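You operate a simulated robot arm through the tools that you are given. There is no shell and no other tool. Be economical: measure what you need, move in short steps, check, and stop when the job is done.

The job below is to be done with a simulated two-armed robot. You get a single attempt, and the scene is never put back.

Task
Take the cap off the canister that says "41" on the front of the packing bench and lay it down there.

The check looks at the end state, three seconds after you hand in, the way a careful person would. Anything else that was tipped, shoved, dropped, spilled or broken makes it a failure. Lids that push on must go on centred and level and be pressed home; caps that screw on are set level and turned clockwise until they are tight.

Robot
Two 7-joint arms with two-finger parallel grippers on one trunk, on a base that drives. Base frame: it is fixed to the floor where the robot stands at the start and does not move with it; the origin is under the middle of the robot, x ahead of it, y to its left, z up. Units: mm, degrees, N and s.
The left shoulder is at the start at [50, 165, 1105], the right one opposite. With the tool pointing down near the work surface each hand reaches from about 220 to 700 mm from the robot's upright axis, wherever it stands, measured 20 degrees to its own side. Payload 3.91 kg a hand.
Tool frame (each hand has its own): the origin (TCP) lies between the finger pads and is the grasp point; the fingertips stand 30 mm ahead of it; z points along the fingers, y is the line along which they close. Largest opening 110 mm; finger width 20, thickness 10; the body of the gripper, 48 by 112 mm, starts 55 mm behind the TCP.
Orientation is told as [roll, pitch, yaw] about the base's x, y, z axes, in that order, counted from this pose: with the fingers straight down and closing along the base's y, the tool's x points along the base's -x, its y along +y and its z along -z.

Tools
- The arms move only by the tool play_rows. It takes "left_moves", "right_moves" or both (then of equal length, played together; a hand with none holds still); each is a list of rows, each an object of numbers (a shift or turn left out is 0, a gripper value left out holds the last): "ax", "ay", "az": the turn, a rotation vector about the base's x, y, z in units of 120 degrees (1.0 is 120 degrees); "x", "y", "z": the shift along the base's x, y, z in units of 100 mm (1.0 is 100 mm); "gripper": the closure in counts, from 0 (fully open) to 255 (shut). In form: [{"ax": .., "ay": .., "az": .., "x": .., "y": .., "z": .., "gripper": ..}, ...]. A call has 1 to 20 rows; each row is the pose to reach, as a shift and turn from the pose commanded when the call began. A call with a number of a shift or a turn outside -1 to 1 is refused whole. A row lasts 0.2 s, in which the tool goes at most 50 mm and 8.6 degrees; a call with a longer step from one row to the next is refused whole, and so is a gripper value outside its range. A pose out of reach is approached as far as the arm can. The call stops where the force on the tool passes 40 N (or 10 N more than at its start, if that is more) or the arm is blocked; 0.2 s more then pass. The fingers move at their own pace (about 45 mm/s each) and stop on an object; they squeeze with about 38 N. The grip force told is the motor's: it shows also when the fingers shut on nothing. Time passes only in rows, and 0.2 s behind the last, so rows that repeat a pose let the fingers close. It gives the time, the measured TCP pose, the force on the tool (base axes), the opening and the grip force at its end, in the units of the frame above (readings bear some noise), with the torque about the TCP (base axes, N m) and any sound that the robot's microphone picked up.
- Cameras (640 x 400 px; columns grow to the right, rows downward): "scene" is now at [102.9, 38, 1298.4]; the picture's right is [0.55, -0.84, 0.00], its down [-0.41, -0.27, -0.87] and it looks along [0.73, 0.48, -0.49] (base axes); focal length 252 px, centre (320, 200). "left" rides on the left gripper at [72, -17, -103] in its tool frame; the picture's right is [0.23, 0.97, 0.00], its down [-0.76, 0.18, -0.62] and it looks along [-0.61, 0.14, 0.78] (tool axes); focal length 222 px, centre (320, 200). "right" rides on the right gripper at [72, 17, -103] in its tool frame; the picture's right is [-0.23, 0.97, 0.00], its down [-0.76, -0.18, -0.62] and it looks along [-0.61, -0.14, 0.78] (tool axes); focal length 222 px, centre (320, 200). There is no depth. A picture from a camera that has moved, and an enlarged one, comes with that camera's place and axes in the base frame and with its lens. The place of the scene camera against the robot may be out by one fixed shift of up to 25 mm in any direction.
- snapshot(camera): a new picture of that camera. No time passes.
- move_column(by): slides the trunk up (or, below 0, down) by that many mm; the arms and the scene camera ride with it, the base frame stays. It gives what a move gives, with no picture.
- drive_base(legs): drives the robot by 1 to 6 legs, each [ahead, left, turn to the left] in mm, mm and degrees, along the robot's own axes; the way and the turn of a leg run together, so that a leg with both is an arc; at most 1500 mm and 180 degrees a leg. The arms and the cameras ride along, it lands a little off, and it stops where it bumps. It gives what a move gives.
- pan_tilt(pan, tilt): turns the head with the scene camera to pan (to the left, within 80 degrees either way) and tilt (down, from -29 to 69), counted from straight ahead of the robot. It gives what a move gives.
- close_up(camera, box): a new picture of the part [left, top, right, bottom] of that camera's present view, enlarged. No time passes.
- job_done(): hands the job in; it is judged then, once.

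Work in short steps. Places have to be worked out from the pictures, the camera data and where the tool is seen: move nearer, look again, correct. Check each grasp and each placing, and mend what went wrong. You have 120 turns and 108 pictures in all, those below and enlarged ones among them. Open the grippers and draw the arms clear of the work before you hand the job in, unless the task says otherwise; then end with one line.

The tools are called after ">>>" as a command line: name --argument value ..., lists and objects as JSON in quotes. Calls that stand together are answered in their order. play_rows: Moves the arms, as the interface text tells. Its arguments: {"type":"object","properties":{"left_moves":{"type":"array"},"right_moves":{"type":"array"}},"required":[]} The other tools are called the same way: move_column (by) slides the trunk up or down; drive_base (legs) drives the base; pan_tilt (pan, tilt) turns the head that bears the scene camera; snapshot (camera) takes a picture; close_up (camera, box) takes an enlarged picture of a part of a camera's view; job_done () hands the job in.

At the start:

```text
clock: 0.0
left_eef_pos: [292.6, 357.1, 1075.2]
left_orientation: [0.0, 0.0, 0.0]
left_wrist_force: [0.3, 0.0, -0.1]
left_wrist_torque: [-0.01, -0.06, 0.02]
left_gripper_width: 110.1
left_finger_force: 0.1
right_eef_pos: [416.4, 11.6, 1124.4]
right_orientation: [0.0, 0.0, 0.0]
right_wrist_force: [0.3, 0.2, 0.0]
right_wrist_torque: [0.01, 0.0, 0.0]
right_gripper_width: 110.3
right_finger_force: 0.1
trunk travel left (down, up): [-325.0, 178.0]
robot x, y, heading: [1.0, -0.0, -0.0]
head pan, tilt: [33.2, 29.1]
```

scene: 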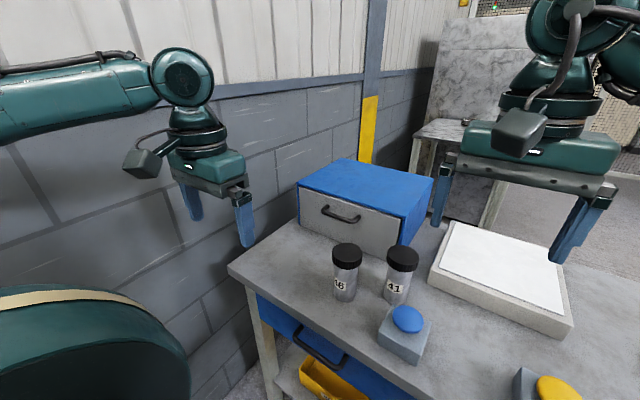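
right: 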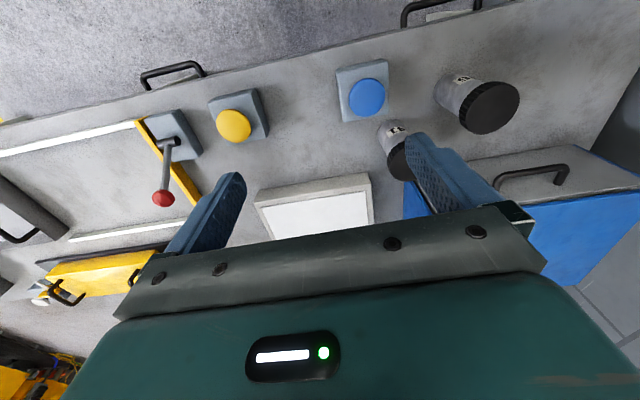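
left: 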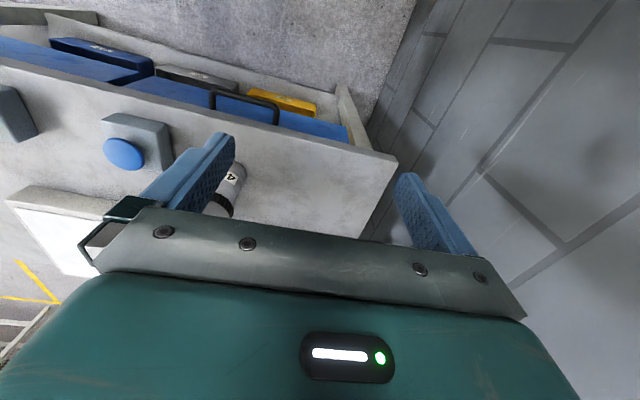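

The canister "41" seems to stand near [545, 115], about 135 mm tall, with "46" beside it. I take closer pictures to see the caps and labels.

>>> close_up --camera "scene" --box '[300, 220, 460, 320]'

>>> close_up --camera "right" --box '[320, 50, 560, 200]'

```text
4.00 times, centred on (380, 270) of scene
camera zoom: at [102.9, 38.0, 1298.4], right [0.55, -0.84, 0.0], down [-0.41, -0.27, -0.87], along [0.73, 0.48, -0.49], focal length 1009 px, centre (80, -80)
```

zoom: 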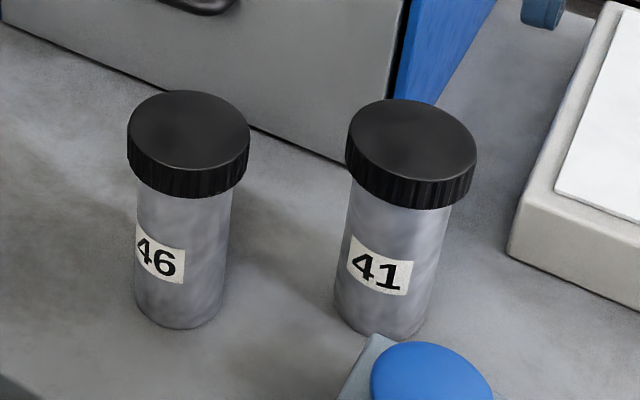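

```text
2.67 times, centred on (440, 125) of right
camera zoom: at [343.5, 28.2, 1228.3], right [0.23, 0.97, 0.0], down [0.76, -0.18, 0.62], along [0.61, -0.14, -0.78], focal length 592 px, centre (0, 400)
```

zoom: 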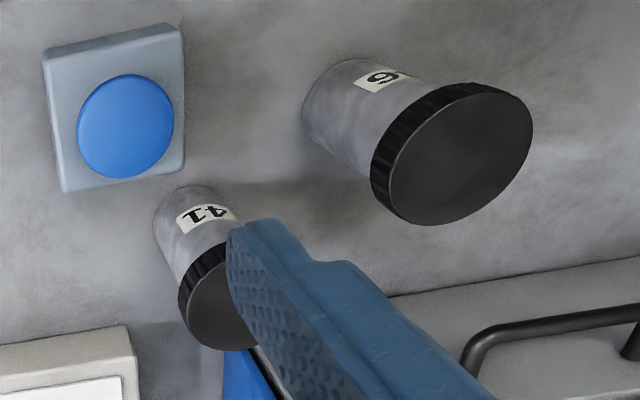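

The caps are ribbed screw caps; "41" stands near [541, 117], the buttons stand near x = 450 and the scale is beyond x = 640. I'll hold the body with the right hand coming in level along +y and unscrew with the left hand from above. First the right hand yaws -90 while moving to the right.

>>> play_rows --right_moves '[{"az": -0.07, "x": 0.08, "y": -0.1}, {"az": -0.14, "x": 0.16, "y": -0.2}, {"az": -0.21, "x": 0.24, "y": -0.3}, {"az": -0.28, "x": 0.32, "y": -0.4}, {"az": -0.35, "x": 0.4, "y": -0.5}, {"az": -0.42, "x": 0.48, "y": -0.6}, {"az": -0.49, "x": 0.56, "y": -0.7}, {"az": -0.56, "x": 0.64, "y": -0.8}, {"az": -0.63, "x": 0.72, "y": -0.9}, {"az": -0.7, "x": 0.8, "y": -1.0}, {"az": -0.75, "x": 0.84, "y": -1.0}, {"az": -0.75, "x": 0.84, "y": -1.0}]'

```text
clock: 2.6
left_eef_pos: [292.7, 358.5, 1075.0]
left_orientation: [0.0, 0.0, 0.1]
left_wrist_force: [-0.6, 0.0, 0.3]
left_wrist_torque: [0.0, -0.04, -0.02]
left_gripper_width: 110.0
left_finger_force: 0.0
right_eef_pos: [499.3, -88.4, 1123.8]
right_orientation: [-0.1, 0.0, -90.2]
right_wrist_force: [-0.1, -0.8, -0.2]
right_wrist_torque: [-0.01, 0.0, 0.02]
right_gripper_width: 110.1
right_finger_force: 0.0
trunk travel left (down, up): [-325.0, 178.0]
robot x, y, heading: [1.1, -0.2, -0.1]
head pan, tilt: [33.2, 29.1]
```

The yaw went well. Now tilt the right hand about +x by 90 so it points to +y, staying well above the bench and moving right.

>>> play_rows --right_moves '[{"ax": 0.07, "x": 0.04, "y": -0.05}, {"ax": 0.14, "x": 0.08, "y": -0.1}, {"ax": 0.21, "x": 0.12, "y": -0.15}, {"ax": 0.28, "x": 0.16, "y": -0.2}, {"ax": 0.35, "x": 0.2, "y": -0.25}, {"ax": 0.42, "x": 0.24, "y": -0.3}, {"ax": 0.49, "x": 0.28, "y": -0.35}, {"ax": 0.56, "x": 0.32, "y": -0.4}, {"ax": 0.63, "x": 0.36, "y": -0.4}, {"ax": 0.7, "x": 0.4, "y": -0.4}, {"ax": 0.75, "x": 0.41, "y": -0.4}, {"ax": 0.75, "x": 0.41, "y": -0.4}]'

>>> snapshot --camera "scene"

>>> snapshot --camera "right"

```text
clock: 5.2
left_eef_pos: [292.9, 358.1, 1076.2]
left_orientation: [0.0, 0.0, 0.1]
left_wrist_force: [-0.6, -0.2, -0.3]
left_wrist_torque: [-0.03, -0.02, -0.01]
left_gripper_width: 110.2
left_finger_force: 0.0
right_eef_pos: [540.2, -127.9, 1124.9]
right_orientation: [176.8, 89.9, 86.7]
right_wrist_force: [-0.1, 0.3, -0.2]
right_wrist_torque: [0.0, 0.0, -0.01]
right_gripper_width: 109.8
right_finger_force: 0.1
trunk travel left (down, up): [-325.0, 178.0]
robot x, y, heading: [1.7, -1.9, 0.0]
head pan, tilt: [33.2, 29.1]
```

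```text
102 pictures are left
camera scene: at [102.9, 37.9, 1298.5], right [0.55, -0.84, 0.0], down [-0.41, -0.27, -0.87], along [0.73, 0.48, -0.49], focal length 252 px, centre (320, 200)
```

scene: 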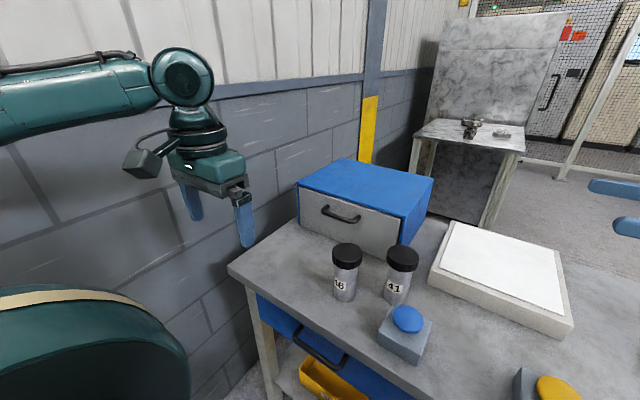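

```text
101 pictures are left
camera right: at [557.7, -231.9, 1197.2], right [0.97, 0.0, -0.23], down [-0.18, -0.62, -0.76], along [-0.14, 0.78, -0.6], focal length 222 px, centre (320, 200)
```

right: 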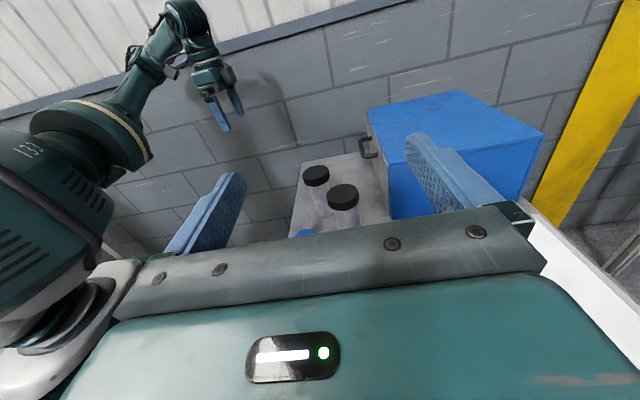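

The right hand points along +y at x = 540, and its view puts cap 41 at about [544, 122]. I lower it while staying back at y = -110.

>>> play_rows --right_moves '[{"z": -0.3}, {"z": -0.6}, {"z": -0.9}, {"z": -1.0}]'

>>> play_rows --right_moves '[{"z": -0.3}, {"z": -0.6}, {"z": -0.9}, {"z": -1.0}]'

>>> snapshot --camera "scene"

>>> snapshot --camera "right"

```text
clock: 6.2
left_eef_pos: [292.4, 357.9, 1075.9]
left_orientation: [0.0, 0.1, 0.1]
left_wrist_force: [0.1, -0.3, -0.6]
left_wrist_torque: [0.03, 0.05, -0.02]
left_gripper_width: 109.9
left_finger_force: 0.1
right_eef_pos: [539.8, -128.2, 1023.8]
right_orientation: [-48.7, 89.9, -138.7]
right_wrist_force: [-0.1, 0.1, 0.2]
right_wrist_torque: [-0.01, 0.02, 0.0]
right_gripper_width: 109.9
right_finger_force: 0.0
trunk travel left (down, up): [-325.0, 178.0]
robot x, y, heading: [-1.5, -2.1, 0.0]
head pan, tilt: [33.2, 29.1]
```

```text
clock: 7.4
left_eef_pos: [294.1, 357.7, 1072.4]
left_orientation: [0.0, 0.0, 0.1]
left_wrist_force: [0.2, -1.4, 0.4]
left_wrist_torque: [0.04, 0.04, -0.01]
left_gripper_width: 109.9
left_finger_force: 0.0
right_eef_pos: [552.5, -133.0, 961.5]
right_orientation: [106.8, 85.2, 16.3]
right_wrist_force: [1.0, -0.1, -0.9]
right_wrist_torque: [0.08, 0.03, 0.0]
right_gripper_width: 109.7
right_finger_force: 0.0
trunk travel left (down, up): [-325.0, 178.0]
robot x, y, heading: [-0.1, -2.3, 0.1]
head pan, tilt: [33.2, 29.1]
stopped in row 4 (right hand): the arm was blocked; the commanded pose is now the measured one
```

```text
100 pictures are left
camera scene: at [105.4, 37.5, 1295.9], right [0.55, -0.84, 0.0], down [-0.41, -0.27, -0.87], along [0.73, 0.48, -0.49], focal length 252 px, centre (320, 200)
```

scene: 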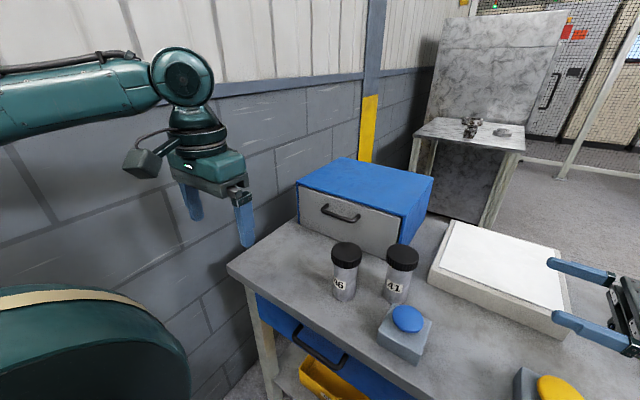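

```text
99 pictures are left
camera right: at [562.1, -238.7, 1033.2], right [0.99, 0.0, -0.15], down [-0.12, -0.6, -0.79], along [-0.09, 0.8, -0.6], focal length 222 px, centre (320, 200)
```

right: 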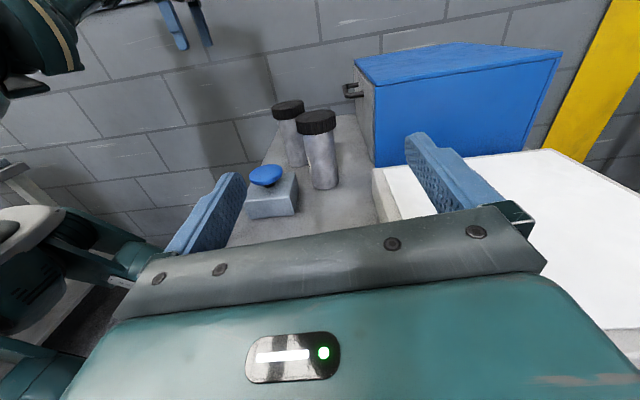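

The right arm was blocked at z about 961, so something under or behind the arm touches. I turn the head to look at the right arm.

>>> pan_tilt --pan -15 --tilt 35

>>> snapshot --camera "scene"

```text
clock: 8.6
left_eef_pos: [292.4, 358.6, 1074.3]
left_orientation: [0.0, 0.0, 0.1]
left_wrist_force: [-0.2, -0.7, -0.4]
left_wrist_torque: [0.01, 0.01, -0.05]
left_gripper_width: 110.0
left_finger_force: 0.1
right_eef_pos: [550.4, -132.8, 961.9]
right_orientation: [104.9, 85.4, 14.5]
right_wrist_force: [0.4, -0.2, 0.0]
right_wrist_torque: [-0.01, 0.01, 0.03]
right_gripper_width: 109.9
right_finger_force: 0.0
trunk travel left (down, up): [-325.0, 178.0]
robot x, y, heading: [1.4, -1.1, 0.1]
head pan, tilt: [-15.0, 35.0]
```

```text
98 pictures are left
camera scene: at [112.6, -34.4, 1289.3], right [-0.26, -0.97, 0.0], down [-0.55, 0.15, -0.82], along [0.79, -0.21, -0.57], focal length 252 px, centre (320, 200)
```

scene: 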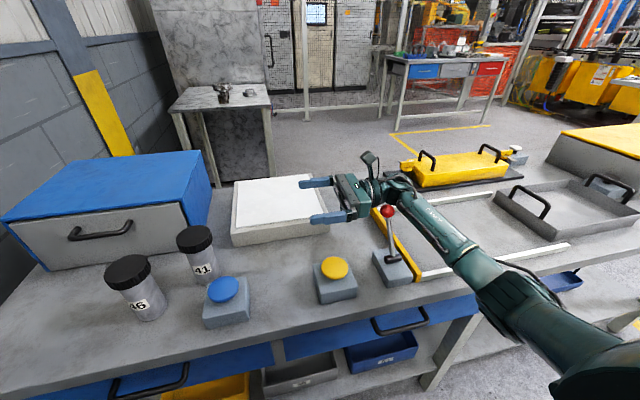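

A lever with a red knob stands right next to the wrist. I look closer before anything else.

>>> close_up --camera "scene" --box '[290, 140, 450, 290]'

```text
2.67 times, centred on (370, 215) of scene
camera zoom: at [112.6, -34.4, 1289.3], right [-0.26, -0.97, 0.0], down [-0.55, 0.15, -0.82], along [0.79, -0.21, -0.57], focal length 673 px, centre (187, 160)
```

zoom: 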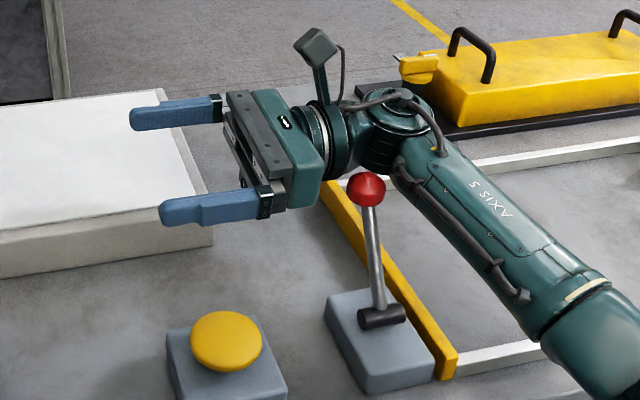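

I raise the right hand away and check whether the lever moved.

>>> play_rows --right_moves '[{"z": 0.2}, {"z": 0.4}, {"z": 0.6}, {"z": 0.8}, {"z": 1.0}]'

>>> close_up --camera "scene" --box '[290, 140, 450, 290]'

```text
clock: 9.8
left_eef_pos: [293.7, 358.1, 1074.9]
left_orientation: [-0.1, 0.0, 0.1]
left_wrist_force: [0.4, -0.6, -0.3]
left_wrist_torque: [0.01, 0.01, 0.01]
left_gripper_width: 109.9
left_finger_force: 0.1
right_eef_pos: [549.0, -132.2, 1060.0]
right_orientation: [105.9, 85.8, 15.6]
right_wrist_force: [0.9, 0.4, 0.2]
right_wrist_torque: [0.0, 0.03, -0.03]
right_gripper_width: 110.0
right_finger_force: 0.0
trunk travel left (down, up): [-325.0, 178.0]
robot x, y, heading: [-1.3, 0.9, -0.0]
head pan, tilt: [-15.0, 35.0]
```

```text
2.67 times, centred on (370, 215) of scene
camera zoom: at [112.4, -34.6, 1289.2], right [-0.26, -0.97, 0.0], down [-0.55, 0.15, -0.82], along [0.79, -0.21, -0.57], focal length 673 px, centre (187, 160)
```

zoom: 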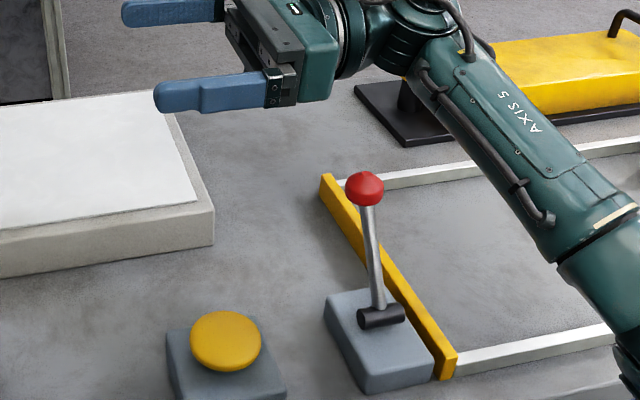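

The lever looks unmoved. The forearm was beside its knob (about [490, -260, 955]), so I'll come down nearer the canister instead, at y of about 10, with the hand tilted 10 degrees nose-down so the wrist stays higher.

>>> play_rows --right_moves '[{"ax": -0.02, "ay": 0.01, "x": -0.02, "y": 0.2, "z": 0.05}, {"ax": -0.05, "ay": 0.02, "x": -0.04, "y": 0.4, "z": 0.1}, {"ax": -0.08, "ay": 0.03, "x": -0.06, "y": 0.7}, {"ax": -0.09, "ay": 0.038, "x": -0.08, "y": 1.0}, {"ax": -0.09, "ay": 0.038, "x": -0.08, "y": 1.0}]'

>>> play_rows --right_moves '[{"y": 0.2}, {"y": 0.38}, {"y": 0.38, "z": -0.2}, {"y": 0.38, "z": -0.4}, {"y": 0.38, "z": -0.6}, {"y": 0.38, "z": -0.6}]'

>>> snapshot --camera "scene"

>>> snapshot --camera "right"

```text
clock: 11.0
left_eef_pos: [292.5, 356.9, 1075.2]
left_orientation: [0.0, -0.1, 0.1]
left_wrist_force: [0.0, 0.9, -0.2]
left_wrist_torque: [0.0, 0.0, 0.04]
left_gripper_width: 109.9
left_finger_force: 0.0
right_eef_pos: [542.2, -31.9, 1059.7]
right_orientation: [-2.2, 80.2, -92.3]
right_wrist_force: [-0.1, 0.2, 0.0]
right_wrist_torque: [0.0, 0.03, 0.03]
right_gripper_width: 110.4
right_finger_force: 0.0
trunk travel left (down, up): [-325.0, 178.0]
robot x, y, heading: [3.7, -3.5, -0.3]
head pan, tilt: [-15.0, 35.0]
```

```text
clock: 12.4
left_eef_pos: [292.9, 357.7, 1076.3]
left_orientation: [0.0, -0.1, 0.0]
left_wrist_force: [-0.6, -0.3, -0.3]
left_wrist_torque: [-0.01, 0.0, 0.02]
left_gripper_width: 110.0
left_finger_force: 0.1
right_eef_pos: [541.5, 5.3, 999.4]
right_orientation: [-1.9, 80.4, -91.9]
right_wrist_force: [-0.1, -0.2, -0.7]
right_wrist_torque: [-0.01, 0.04, 0.02]
right_gripper_width: 109.7
right_finger_force: 0.2
trunk travel left (down, up): [-325.0, 178.0]
robot x, y, heading: [-0.7, -0.5, 0.0]
head pan, tilt: [-15.0, 35.0]
```

```text
95 pictures are left
camera scene: at [112.5, -34.7, 1289.3], right [-0.26, -0.97, 0.0], down [-0.55, 0.15, -0.82], along [0.79, -0.21, -0.57], focal length 252 px, centre (320, 200)
```

scene: 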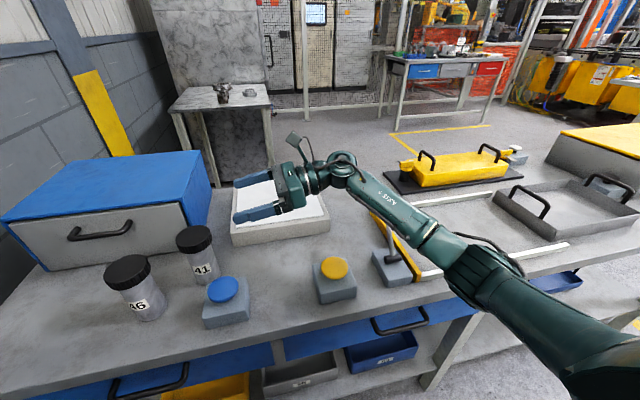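

```text
94 pictures are left
camera right: at [559.1, -84.7, 1089.3], right [0.97, -0.04, -0.23], down [-0.18, -0.74, -0.65], along [-0.14, 0.67, -0.73], focal length 222 px, centre (320, 200)
```

right: 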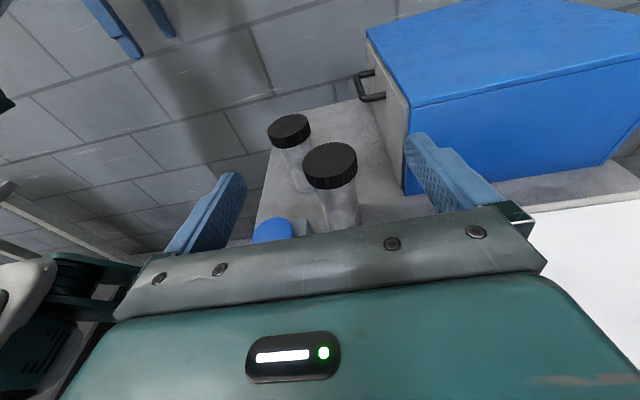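

The forearm would get close to the knob if lowered here, so instead I'll lower with open fingers straddling the cap from above nearer y = 95. First I bring the left hand over so its camera can fix the canister's place.

>>> play_rows --left_moves '[{"x": 0.3, "y": -0.3}, {"x": 0.6, "y": -0.6}, {"x": 0.9, "y": -0.9}, {"x": 1.0, "y": -1.0}, {"x": 1.0, "y": -1.0}]'

>>> play_rows --left_moves '[{"x": 0.2, "y": -0.3}, {"x": 0.4, "y": -0.6}, {"x": 0.5, "y": -0.9}, {"x": 0.6, "y": -1.0}, {"x": 0.6, "y": -1.0}]'

>>> snapshot --camera "left"

```text
clock: 13.6
left_eef_pos: [394.4, 258.6, 1076.4]
left_orientation: [0.0, -0.1, 0.1]
left_wrist_force: [-0.3, -0.1, 0.0]
left_wrist_torque: [0.02, 0.03, -0.04]
left_gripper_width: 110.2
left_finger_force: 0.0
right_eef_pos: [543.1, 5.0, 1000.5]
right_orientation: [-2.0, 80.3, -92.1]
right_wrist_force: [-0.2, 0.7, 0.5]
right_wrist_torque: [-0.01, 0.0, -0.02]
right_gripper_width: 110.1
right_finger_force: 0.1
trunk travel left (down, up): [-325.0, 178.0]
robot x, y, heading: [2.9, -0.5, -0.1]
head pan, tilt: [-15.0, 35.0]
```

```text
clock: 14.8
left_eef_pos: [453.9, 158.3, 1075.5]
left_orientation: [0.0, 0.0, 0.1]
left_wrist_force: [-0.3, 0.6, 0.5]
left_wrist_torque: [0.0, 0.04, -0.01]
left_gripper_width: 110.1
left_finger_force: 0.0
right_eef_pos: [542.1, 5.9, 1000.0]
right_orientation: [-2.0, 80.4, -92.1]
right_wrist_force: [0.6, -0.6, 0.0]
right_wrist_torque: [0.01, 0.0, 0.0]
right_gripper_width: 109.9
right_finger_force: 0.0
trunk travel left (down, up): [-325.0, 178.0]
robot x, y, heading: [-0.4, -3.5, -0.1]
head pan, tilt: [-15.0, 35.0]
```

```text
93 pictures are left
camera left: at [382.0, 140.8, 1180.0], right [-0.23, 0.97, 0.0], down [0.76, 0.18, 0.62], along [0.61, 0.14, -0.78], focal length 222 px, centre (320, 200)
```

left: 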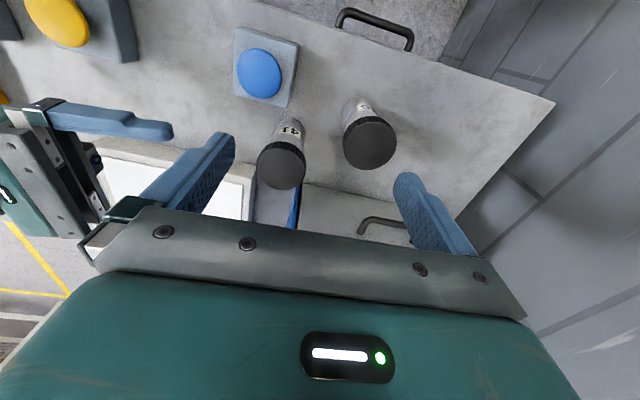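

Combining views, cap 41 is centred near [539, 119] with its top at z of about 928. I move the right hand to y = 95 above the cap, at z = 1000, straddling it in x.

>>> play_rows --right_moves '[{"y": 0.2, "x": -0.01}, {"y": 0.4, "x": -0.02}, {"y": 0.6, "x": -0.02}, {"y": 0.8, "x": -0.02}, {"y": 0.9, "x": -0.02}, {"y": 0.9, "x": -0.02}]'

>>> snapshot --camera "right"

>>> snapshot --camera "left"

>>> snapshot --camera "scene"

```text
clock: 16.2
left_eef_pos: [452.8, 158.8, 1075.3]
left_orientation: [0.0, 0.0, 0.1]
left_wrist_force: [0.4, -0.6, 0.1]
left_wrist_torque: [-0.01, 0.0, -0.05]
left_gripper_width: 110.4
left_finger_force: 0.1
right_eef_pos: [539.9, 94.8, 999.5]
right_orientation: [-2.0, 80.2, -92.1]
right_wrist_force: [-0.6, 0.8, 0.0]
right_wrist_torque: [0.02, 0.0, -0.01]
right_gripper_width: 110.2
right_finger_force: 0.0
trunk travel left (down, up): [-325.0, 178.0]
robot x, y, heading: [2.3, 1.8, 0.1]
head pan, tilt: [-15.0, 35.0]
```

```text
92 pictures are left
camera right: at [556.3, 5.5, 1089.4], right [0.97, -0.04, -0.23], down [-0.18, -0.74, -0.65], along [-0.14, 0.67, -0.73], focal length 222 px, centre (320, 200)
```

right: 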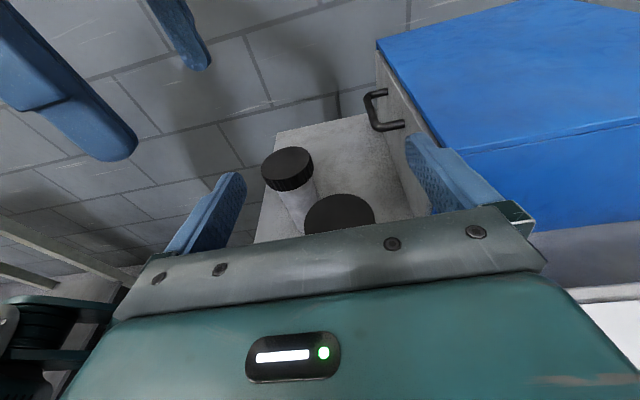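

```text
91 pictures are left
camera left: at [381.9, 141.0, 1179.9], right [-0.23, 0.97, 0.0], down [0.76, 0.18, 0.62], along [0.61, 0.14, -0.78], focal length 222 px, centre (320, 200)
```

left: 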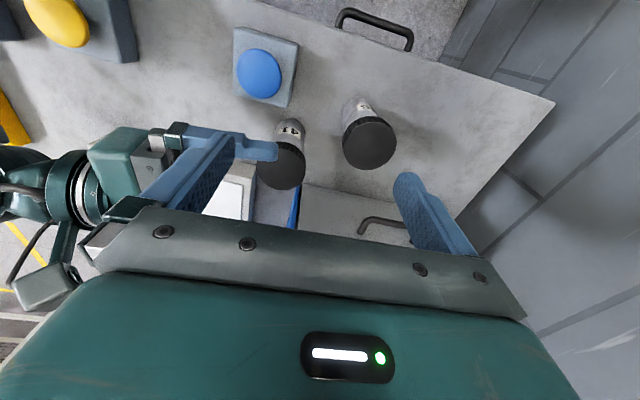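

```text
90 pictures are left
camera scene: at [112.5, -34.7, 1289.3], right [-0.26, -0.97, 0.0], down [-0.55, 0.15, -0.82], along [0.79, -0.21, -0.57], focal length 252 px, centre (320, 200)
```

scene: 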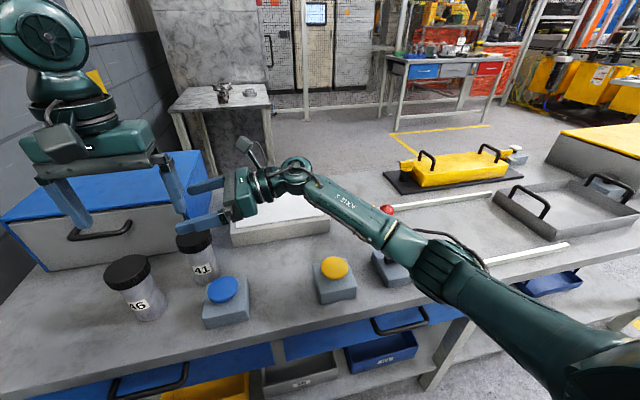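

The fingers straddle the cap and there is clearance between forearm and lever. I lower by 60 mm and check.

>>> play_rows --right_moves '[{"z": -0.15}, {"z": -0.3}, {"z": -0.45}, {"z": -0.6}, {"z": -0.6}]'

>>> snapshot --camera "scene"

>>> snapshot --camera "left"

```text
clock: 17.4
left_eef_pos: [453.6, 158.9, 1075.6]
left_orientation: [0.1, 0.1, 0.0]
left_wrist_force: [-0.4, -0.2, -0.1]
left_wrist_torque: [-0.04, -0.03, 0.01]
left_gripper_width: 110.2
left_finger_force: 0.0
right_eef_pos: [540.6, 95.6, 939.4]
right_orientation: [-2.1, 80.4, -92.2]
right_wrist_force: [0.3, 0.2, -0.5]
right_wrist_torque: [-0.01, -0.01, -0.01]
right_gripper_width: 110.1
right_finger_force: 0.2
trunk travel left (down, up): [-325.0, 178.0]
robot x, y, heading: [-0.1, -4.0, -0.0]
head pan, tilt: [-15.0, 35.0]
```

```text
89 pictures are left
camera scene: at [112.5, -34.7, 1289.3], right [-0.26, -0.97, 0.0], down [-0.55, 0.15, -0.82], along [0.79, -0.21, -0.57], focal length 252 px, centre (320, 200)
```

scene: 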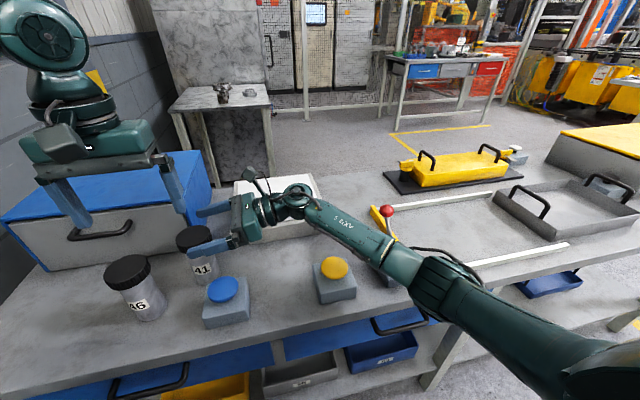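

```text
88 pictures are left
camera left: at [381.9, 141.0, 1179.9], right [-0.23, 0.97, 0.0], down [0.76, 0.18, 0.62], along [0.61, 0.14, -0.78], focal length 222 px, centre (320, 200)
```

left: 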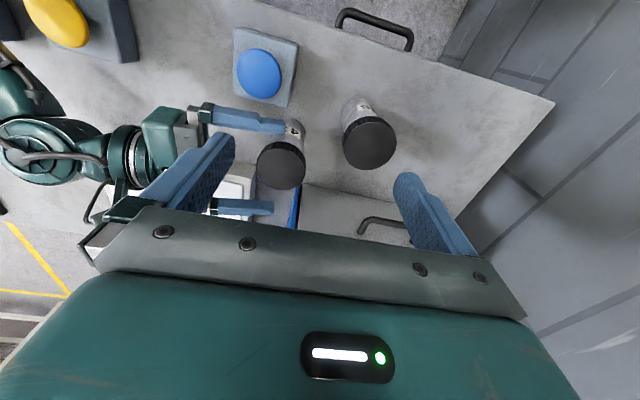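

Clear so far, the knob is where it was. I lower another 51 mm to z of about 888.

>>> play_rows --right_moves '[{"z": -0.12}, {"z": -0.24}, {"z": -0.36}, {"z": -0.51}, {"z": -0.51}]'

>>> snapshot --camera "scene"

>>> snapshot --camera "left"

>>> snapshot --camera "right"

```text
clock: 18.6
left_eef_pos: [453.2, 157.5, 1076.8]
left_orientation: [0.0, 0.0, 0.1]
left_wrist_force: [0.0, 0.4, 0.4]
left_wrist_torque: [-0.04, 0.01, -0.01]
left_gripper_width: 110.0
left_finger_force: 0.1
right_eef_pos: [540.3, 95.3, 888.9]
right_orientation: [-2.2, 80.3, -92.2]
right_wrist_force: [0.7, 0.6, 0.1]
right_wrist_torque: [-0.03, 0.0, -0.03]
right_gripper_width: 110.0
right_finger_force: 0.0
trunk travel left (down, up): [-325.0, 178.0]
robot x, y, heading: [4.0, 4.2, 0.1]
head pan, tilt: [-15.0, 35.0]
```

```text
87 pictures are left
camera scene: at [112.5, -34.7, 1289.3], right [-0.26, -0.97, 0.0], down [-0.55, 0.15, -0.82], along [0.79, -0.21, -0.57], focal length 252 px, centre (320, 200)
```

scene: 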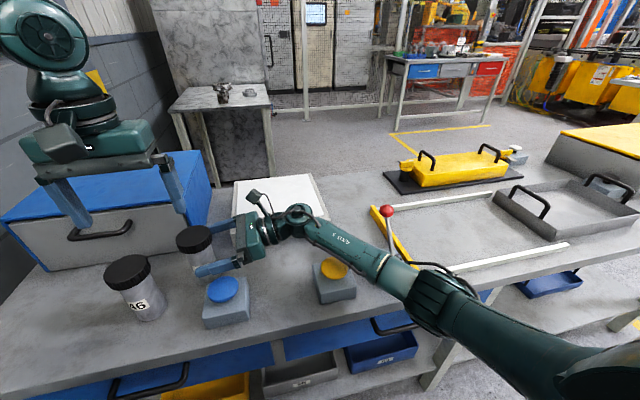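

```text
86 pictures are left
camera left: at [381.9, 141.0, 1179.9], right [-0.23, 0.97, 0.0], down [0.76, 0.18, 0.62], along [0.61, 0.14, -0.78], focal length 222 px, centre (320, 200)
```

left: 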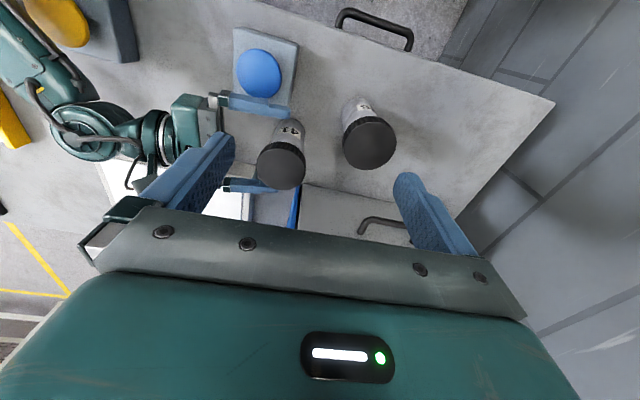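

```text
85 pictures are left
camera right: at [556.8, 5.3, 977.9], right [0.97, -0.04, -0.23], down [-0.18, -0.74, -0.65], along [-0.14, 0.67, -0.73], focal length 222 px, centre (320, 200)
```

right: 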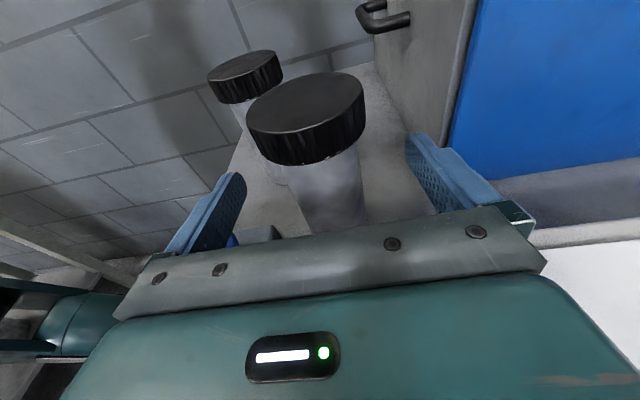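

Cap spans about z 911–930; the right fingers (z 878–898) sit below it and the body is between them. I advance 19 mm and close on the body.

>>> play_rows --right_moves '[{"y": 0.1, "x": 0.01}, {"y": 0.19, "x": 0.01}, {"y": 0.19, "x": 0.01, "gripper": 60}, {"y": 0.19, "x": 0.01, "gripper": 100}, {"y": 0.19, "x": 0.01, "gripper": 115}, {"y": 0.19, "x": 0.01, "gripper": 130}, {"y": 0.19, "x": 0.01, "gripper": 145}, {"y": 0.19, "x": 0.01, "gripper": 160}, {"y": 0.19, "x": 0.01, "gripper": 200}, {"y": 0.19, "x": 0.01, "gripper": 255}, {"y": 0.19, "x": 0.01, "gripper": 255}, {"y": 0.19, "x": 0.01, "gripper": 255}]'

>>> snapshot --camera "right"

>>> snapshot --camera "left"

```text
clock: 21.2
left_eef_pos: [453.9, 159.2, 1076.3]
left_orientation: [0.0, 0.0, 0.1]
left_wrist_force: [0.5, -0.2, 0.6]
left_wrist_torque: [-0.01, 0.0, -0.02]
left_gripper_width: 109.9
left_finger_force: 0.1
right_eef_pos: [540.2, 113.5, 889.1]
right_orientation: [-1.9, 80.4, -92.0]
right_wrist_force: [0.3, 1.3, 1.4]
right_wrist_torque: [0.13, -0.14, 0.02]
right_gripper_width: 51.2
right_finger_force: 38.1
trunk travel left (down, up): [-325.0, 178.0]
robot x, y, heading: [0.3, -1.5, 0.1]
head pan, tilt: [-15.0, 35.0]
```

```text
84 pictures are left
camera right: at [557.6, 24.0, 978.5], right [0.97, -0.04, -0.23], down [-0.18, -0.74, -0.65], along [-0.14, 0.67, -0.73], focal length 222 px, centre (320, 200)
```

right: 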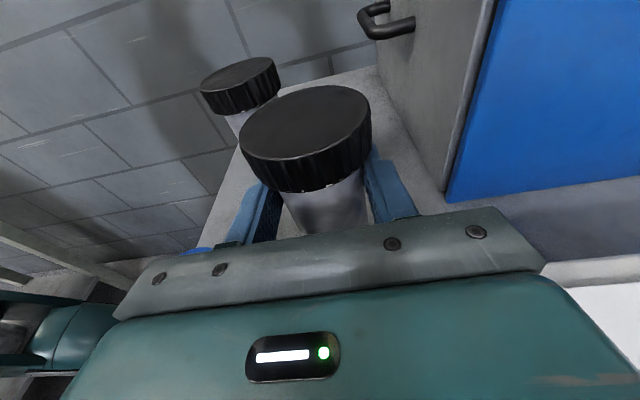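

```text
83 pictures are left
camera left: at [381.9, 141.1, 1179.9], right [-0.23, 0.97, 0.0], down [0.76, 0.18, 0.62], along [0.61, 0.14, -0.78], focal length 222 px, centre (320, 200)
```

left: 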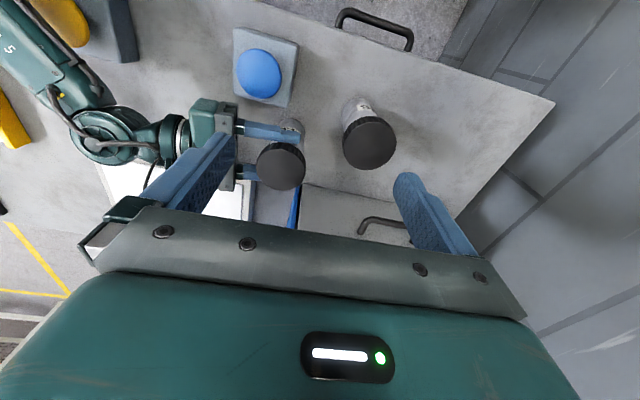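

The body is held (51 mm, 38 N); cap 41 is now at about [541.5, 119], top z of about 929. I bring the left hand above it with yaw -60 and partly closed to about 90 mm.

>>> play_rows --left_moves '[{"az": -0.07, "x": 0.12, "y": -0.06, "gripper": 46}, {"az": -0.14, "x": 0.24, "y": -0.12}, {"az": -0.21, "x": 0.36, "y": -0.18}, {"az": -0.28, "x": 0.5, "y": -0.24}, {"az": -0.35, "x": 0.65, "y": -0.3}, {"az": -0.42, "x": 0.8, "y": -0.36}, {"az": -0.49, "x": 0.88, "y": -0.4}, {"az": -0.5, "x": 0.88, "y": -0.4}, {"az": -0.5, "x": 0.88, "y": -0.4}]'

>>> snapshot --camera "left"

>>> snapshot --camera "right"

```text
clock: 23.2
left_eef_pos: [501.1, 163.7, 1064.9]
left_orientation: [0.0, 0.0, -59.9]
left_wrist_force: [0.3, -0.4, 0.2]
left_wrist_torque: [-0.03, -0.02, 0.02]
left_gripper_width: 90.5
left_finger_force: 0.1
left hand out of reach, approached as far as the arm can: row 3, 4, 5, 6, 7, 8, 9
right_eef_pos: [540.7, 114.6, 889.4]
right_orientation: [-2.0, 80.3, -92.1]
right_wrist_force: [0.6, -0.4, 0.0]
right_wrist_torque: [0.04, -0.18, 0.01]
right_gripper_width: 51.3
right_finger_force: 37.8
trunk travel left (down, up): [-325.0, 178.0]
robot x, y, heading: [0.9, -0.5, 0.1]
head pan, tilt: [-15.0, 35.0]
```

```text
82 pictures are left
camera left: at [450.5, 217.8, 1169.7], right [0.73, 0.68, 0.0], down [0.53, -0.57, 0.62], along [0.43, -0.46, -0.78], focal length 222 px, centre (320, 200)
```

left: 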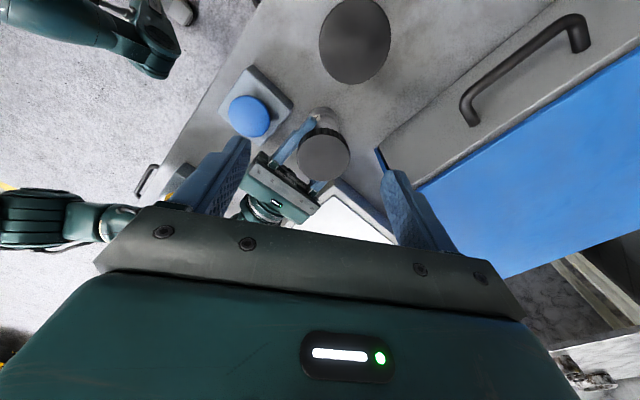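

```text
81 pictures are left
camera right: at [557.6, 23.9, 978.3], right [0.97, -0.04, -0.23], down [-0.18, -0.74, -0.65], along [-0.14, 0.67, -0.73], focal length 222 px, centre (320, 200)
```

right: 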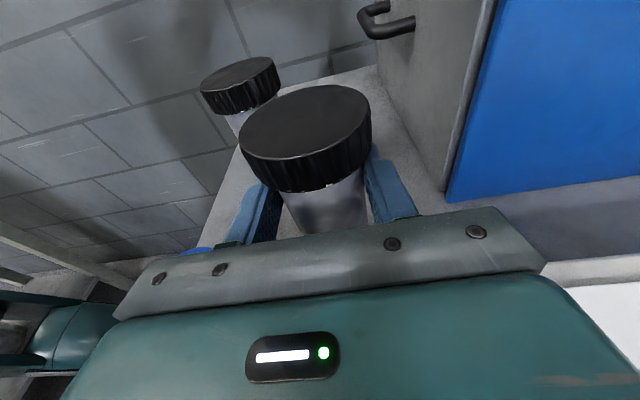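

At that height the left hand can't reach out that far; lower it should. I drop z by 85 mm, which stays clear above both caps either way.

>>> play_rows --left_moves '[{"z": -0.2}, {"z": -0.4}, {"z": -0.6}, {"z": -0.75}, {"z": -0.85}, {"z": -0.85}]'

```text
clock: 24.6
left_eef_pos: [499.6, 162.9, 980.0]
left_orientation: [0.0, 0.0, -59.9]
left_wrist_force: [-0.7, -0.1, -0.2]
left_wrist_torque: [0.03, 0.01, 0.01]
left_gripper_width: 90.3
left_finger_force: 0.0
right_eef_pos: [540.8, 113.5, 889.1]
right_orientation: [-2.0, 80.3, -92.1]
right_wrist_force: [0.0, -1.1, -1.3]
right_wrist_torque: [-0.02, -0.13, -0.05]
right_gripper_width: 51.4
right_finger_force: 38.1
trunk travel left (down, up): [-325.0, 178.0]
robot x, y, heading: [2.0, 0.8, -0.2]
head pan, tilt: [-15.0, 35.0]
```

Commanded equals measured. Now shift +42 in x and -44 in y to be above cap 41.

>>> play_rows --left_moves '[{"x": 0.14, "y": -0.15}, {"x": 0.28, "y": -0.3}, {"x": 0.41, "y": -0.44}, {"x": 0.41, "y": -0.44}]'

>>> snapshot --camera "left"

>>> snapshot --camera "right"

```text
clock: 25.6
left_eef_pos: [501.3, 162.5, 983.4]
left_orientation: [0.0, -0.1, -59.9]
left_wrist_force: [0.6, -0.4, 0.3]
left_wrist_torque: [0.01, 0.0, 0.0]
left_gripper_width: 90.5
left_finger_force: 0.2
left hand out of reach, approached as far as the arm can: row 1, 2, 3, 4
right_eef_pos: [540.9, 114.2, 888.8]
right_orientation: [-2.1, 80.3, -92.2]
right_wrist_force: [0.3, 0.2, -0.1]
right_wrist_torque: [-0.03, -0.15, 0.01]
right_gripper_width: 51.2
right_finger_force: 37.6
trunk travel left (down, up): [-325.0, 178.0]
robot x, y, heading: [-1.6, -1.5, -0.2]
head pan, tilt: [-15.0, 35.0]
```

```text
80 pictures are left
camera left: at [450.7, 215.7, 1086.4], right [0.73, 0.68, 0.0], down [0.53, -0.57, 0.62], along [0.43, -0.46, -0.78], focal length 222 px, centre (320, 200)
```

left: 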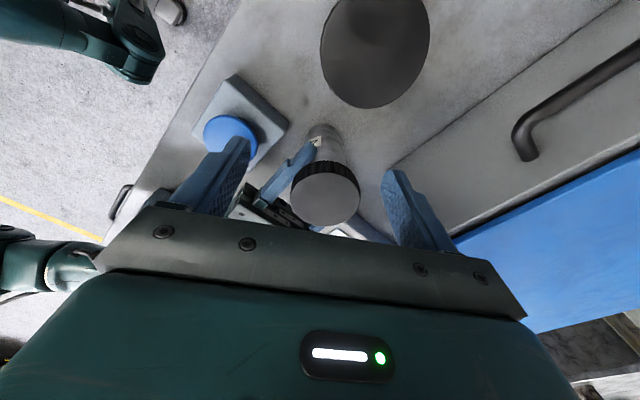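

```text
79 pictures are left
camera right: at [557.6, 23.9, 978.3], right [0.97, -0.04, -0.23], down [-0.18, -0.74, -0.65], along [-0.14, 0.67, -0.73], focal length 222 px, centre (320, 200)
```

right: 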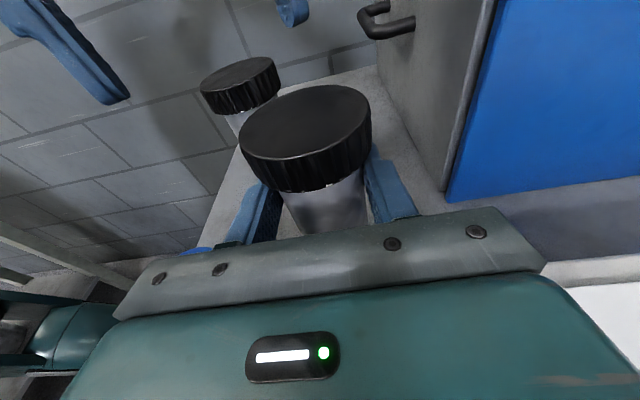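

Still out of reach at yaw -60; likely a wrist limit. I rotate back to yaw 0 and then move over.

>>> play_rows --left_moves '[{"az": 0.07}, {"az": 0.14}, {"az": 0.21}, {"az": 0.28}, {"az": 0.35}, {"az": 0.42}, {"az": 0.49}, {"az": 0.5}]'

>>> play_rows --left_moves '[{"x": 0.14, "y": -0.15}, {"x": 0.28, "y": -0.3}, {"x": 0.4, "y": -0.44}, {"x": 0.4, "y": -0.44}]'

```text
clock: 27.4
left_eef_pos: [500.5, 163.3, 982.5]
left_orientation: [0.0, -0.1, 0.2]
left_wrist_force: [0.2, 0.6, -0.4]
left_wrist_torque: [0.0, 0.03, 0.0]
left_gripper_width: 90.0
left_finger_force: 0.0
right_eef_pos: [540.4, 113.8, 889.5]
right_orientation: [-2.1, 80.3, -92.2]
right_wrist_force: [-0.8, 0.2, 1.3]
right_wrist_torque: [-0.06, -0.07, -0.02]
right_gripper_width: 51.1
right_finger_force: 38.3
trunk travel left (down, up): [-325.0, 178.0]
robot x, y, heading: [-0.7, 5.2, -0.0]
head pan, tilt: [-15.0, 35.0]
```

```text
clock: 28.4
left_eef_pos: [502.5, 162.4, 983.6]
left_orientation: [-0.1, -0.1, 0.1]
left_wrist_force: [0.7, 0.1, -0.2]
left_wrist_torque: [0.03, 0.02, 0.01]
left_gripper_width: 90.1
left_finger_force: 0.1
left hand out of reach, approached as far as the arm can: row 1, 2, 3, 4
right_eef_pos: [540.6, 113.7, 888.9]
right_orientation: [-2.2, 80.4, -92.1]
right_wrist_force: [0.0, 0.5, 0.3]
right_wrist_torque: [0.04, -0.1, 0.02]
right_gripper_width: 51.1
right_finger_force: 38.1
trunk travel left (down, up): [-325.0, 178.0]
robot x, y, heading: [1.3, 3.9, -0.0]
head pan, tilt: [-15.0, 35.0]
```

I probe which direction is limited: x alone first.

>>> play_rows --left_moves '[{"x": 0.1}, {"x": 0.2}, {"x": 0.2}]'

>>> play_rows --left_moves '[{"y": -0.1}, {"y": -0.2}, {"y": -0.2}]'

>>> pan_tilt --pan 30 --tilt 25

>>> snapshot --camera "scene"

```text
clock: 29.2
left_eef_pos: [513.0, 172.4, 986.1]
left_orientation: [-0.1, -0.1, 0.2]
left_wrist_force: [0.4, 0.6, 0.0]
left_wrist_torque: [0.01, -0.03, 0.01]
left_gripper_width: 90.0
left_finger_force: 0.0
left hand out of reach, approached as far as the arm can: row 1, 2, 3
right_eef_pos: [541.1, 114.4, 888.8]
right_orientation: [-1.9, 80.2, -92.1]
right_wrist_force: [0.7, 0.1, 0.4]
right_wrist_torque: [0.0, -0.12, 0.0]
right_gripper_width: 51.3
right_finger_force: 38.0
trunk travel left (down, up): [-325.0, 178.0]
robot x, y, heading: [1.2, 0.7, 0.1]
head pan, tilt: [-15.0, 35.0]
```

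```text
clock: 30.0
left_eef_pos: [504.8, 164.1, 988.4]
left_orientation: [0.0, -0.1, 0.1]
left_wrist_force: [0.6, 0.6, 0.2]
left_wrist_torque: [0.01, 0.0, 0.03]
left_gripper_width: 90.1
left_finger_force: 0.0
left hand out of reach, approached as far as the arm can: row 1, 2, 3
right_eef_pos: [540.8, 114.5, 889.7]
right_orientation: [-2.0, 80.3, -92.0]
right_wrist_force: [0.5, -0.1, -0.2]
right_wrist_torque: [0.03, -0.15, 0.02]
right_gripper_width: 51.0
right_finger_force: 37.2
trunk travel left (down, up): [-325.0, 178.0]
robot x, y, heading: [-2.4, 0.5, 0.1]
head pan, tilt: [-15.0, 35.0]
```

```text
clock: 31.1
left_eef_pos: [502.8, 166.0, 987.3]
left_orientation: [-0.1, -0.1, 0.1]
left_wrist_force: [0.2, 0.4, 0.0]
left_wrist_torque: [0.0, 0.01, 0.0]
left_gripper_width: 90.3
left_finger_force: 0.0
right_eef_pos: [539.3, 113.8, 889.8]
right_orientation: [-2.0, 80.2, -92.1]
right_wrist_force: [0.1, 0.5, 0.1]
right_wrist_torque: [-0.05, -0.03, 0.02]
right_gripper_width: 51.1
right_finger_force: 38.0
trunk travel left (down, up): [-325.0, 178.0]
robot x, y, heading: [-2.1, 0.5, 0.1]
head pan, tilt: [30.0, 25.0]
```

```text
78 pictures are left
camera scene: at [107.2, 34.1, 1305.0], right [0.5, -0.87, 0.0], down [-0.37, -0.21, -0.91], along [0.79, 0.45, -0.42], focal length 252 px, centre (320, 200)
```

scene: 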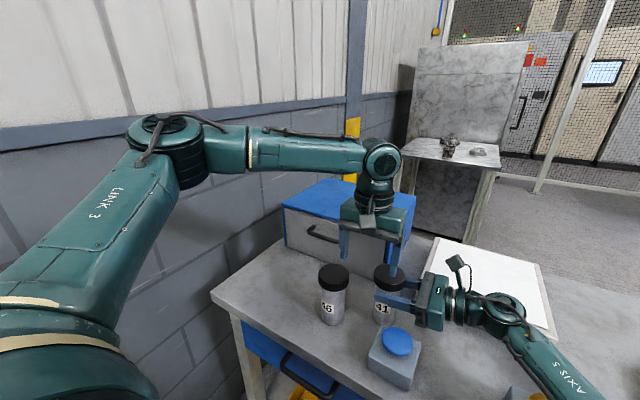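

The left arm's elbow is out to the left, and its limit looks like a joint limit tied to this arm shape. I try retracting toward the middle and then going straight ahead, so the arm may take another shape.

>>> play_rows --left_moves '[{"x": -0.2, "y": -0.15, "z": 0.15}, {"x": -0.4, "y": -0.35, "z": 0.3}, {"x": -0.6, "y": -0.55, "z": 0.4}, {"x": -0.8, "y": -0.75, "z": 0.5}, {"x": -0.9, "y": -0.9, "z": 0.5}, {"x": -0.9, "y": -0.95, "z": 0.5}, {"x": -0.9, "y": -0.95, "z": 0.5}]'

>>> play_rows --left_moves '[{"x": 0.2}, {"x": 0.4}, {"x": 0.6}, {"x": 0.8}, {"x": 0.8}]'

>>> snapshot --camera "scene"

```text
clock: 32.7
left_eef_pos: [413.7, 104.5, 1036.2]
left_orientation: [-0.1, -0.1, 0.1]
left_wrist_force: [0.0, -1.1, -0.3]
left_wrist_torque: [0.0, 0.0, 0.0]
left_gripper_width: 90.1
left_finger_force: 0.1
left hand out of reach, approached as far as the arm can: row 3, 4, 5, 6, 7
right_eef_pos: [540.6, 114.3, 888.6]
right_orientation: [-2.1, 80.3, -92.1]
right_wrist_force: [0.4, -0.7, 0.6]
right_wrist_torque: [0.01, -0.06, -0.03]
right_gripper_width: 51.1
right_finger_force: 38.3
trunk travel left (down, up): [-325.0, 178.0]
robot x, y, heading: [-2.0, -0.8, 0.1]
head pan, tilt: [30.0, 25.0]
```

```text
clock: 33.9
left_eef_pos: [468.0, 134.4, 1034.7]
left_orientation: [-0.2, -0.1, 0.0]
left_wrist_force: [0.5, 0.5, -0.2]
left_wrist_torque: [0.01, 0.0, 0.0]
left_gripper_width: 90.1
left_finger_force: 0.0
left hand out of reach, approached as far as the arm can: row 1, 2, 3, 4, 5
right_eef_pos: [540.7, 114.7, 888.9]
right_orientation: [-2.1, 80.3, -92.2]
right_wrist_force: [1.0, 0.8, -0.2]
right_wrist_torque: [0.0, -0.07, 0.0]
right_gripper_width: 51.3
right_finger_force: 38.0
trunk travel left (down, up): [-325.0, 178.0]
robot x, y, heading: [1.3, 1.9, 0.2]
head pan, tilt: [30.0, 25.0]
```

```text
77 pictures are left
camera scene: at [107.2, 34.2, 1305.0], right [0.5, -0.87, 0.0], down [-0.37, -0.21, -0.91], along [0.78, 0.45, -0.42], focal length 252 px, centre (320, 200)
```

scene: 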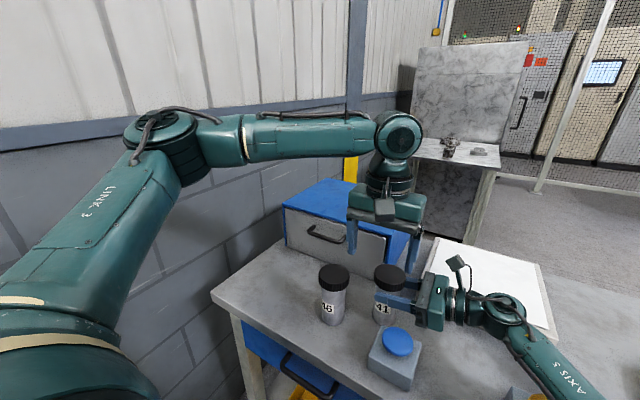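

The left arm's limit is a line this target lies just outside of; turning the robot about 12 degrees right puts the target well inside for the left arm and barely moves the right shoulder. First I take the left hand back, release the canister and lift the right hand straight up.

>>> play_rows --left_moves '[{"x": -0.3, "y": 0.3}, {"x": -0.6, "y": 0.6}, {"x": -0.9, "y": 0.9}, {"x": -1.0, "y": 1.0}]'

>>> play_rows --right_moves '[{"gripper": 0}, {"gripper": 0}, {"gripper": 0}, {"gripper": 0}, {"gripper": 0}, {"y": -0.1}, {"y": -0.19}, {"y": -0.19}]'

>>> snapshot --camera "right"

```text
clock: 34.9
left_eef_pos: [366.8, 234.2, 1033.2]
left_orientation: [0.1, 0.0, 0.1]
left_wrist_force: [-0.5, -0.6, -0.1]
left_wrist_torque: [0.01, 0.0, -0.01]
left_gripper_width: 90.2
left_finger_force: 0.0
right_eef_pos: [540.2, 115.0, 889.7]
right_orientation: [-2.1, 80.3, -92.1]
right_wrist_force: [-1.1, -0.6, -1.2]
right_wrist_torque: [-0.01, 0.01, 0.03]
right_gripper_width: 51.2
right_finger_force: 38.1
trunk travel left (down, up): [-325.0, 178.0]
robot x, y, heading: [-4.6, 1.5, -0.1]
head pan, tilt: [30.0, 25.0]
```

```text
clock: 36.7
left_eef_pos: [367.6, 233.2, 1033.7]
left_orientation: [0.0, 0.0, 0.0]
left_wrist_force: [-0.7, -0.5, -0.1]
left_wrist_torque: [0.0, 0.01, -0.01]
left_gripper_width: 90.3
left_finger_force: 0.0
right_eef_pos: [541.2, 96.0, 888.7]
right_orientation: [-2.2, 80.3, -92.2]
right_wrist_force: [-0.5, -0.5, -0.7]
right_wrist_torque: [0.01, 0.01, 0.01]
right_gripper_width: 110.0
right_finger_force: 0.0
trunk travel left (down, up): [-325.0, 178.0]
robot x, y, heading: [2.7, -3.7, -0.2]
head pan, tilt: [30.0, 25.0]
```

```text
76 pictures are left
camera right: at [557.7, 5.1, 978.2], right [0.97, -0.04, -0.23], down [-0.18, -0.74, -0.65], along [-0.15, 0.67, -0.73], focal length 222 px, centre (320, 200)
```

right: 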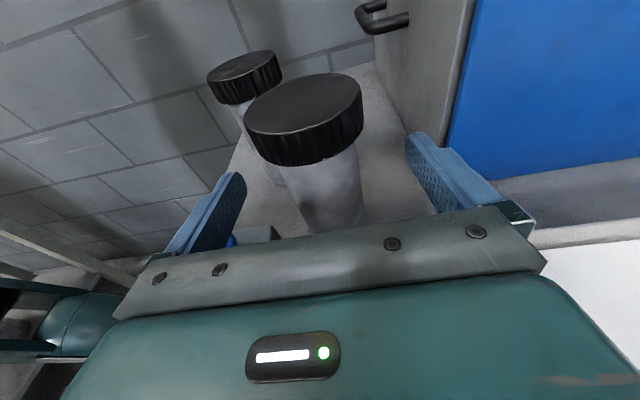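

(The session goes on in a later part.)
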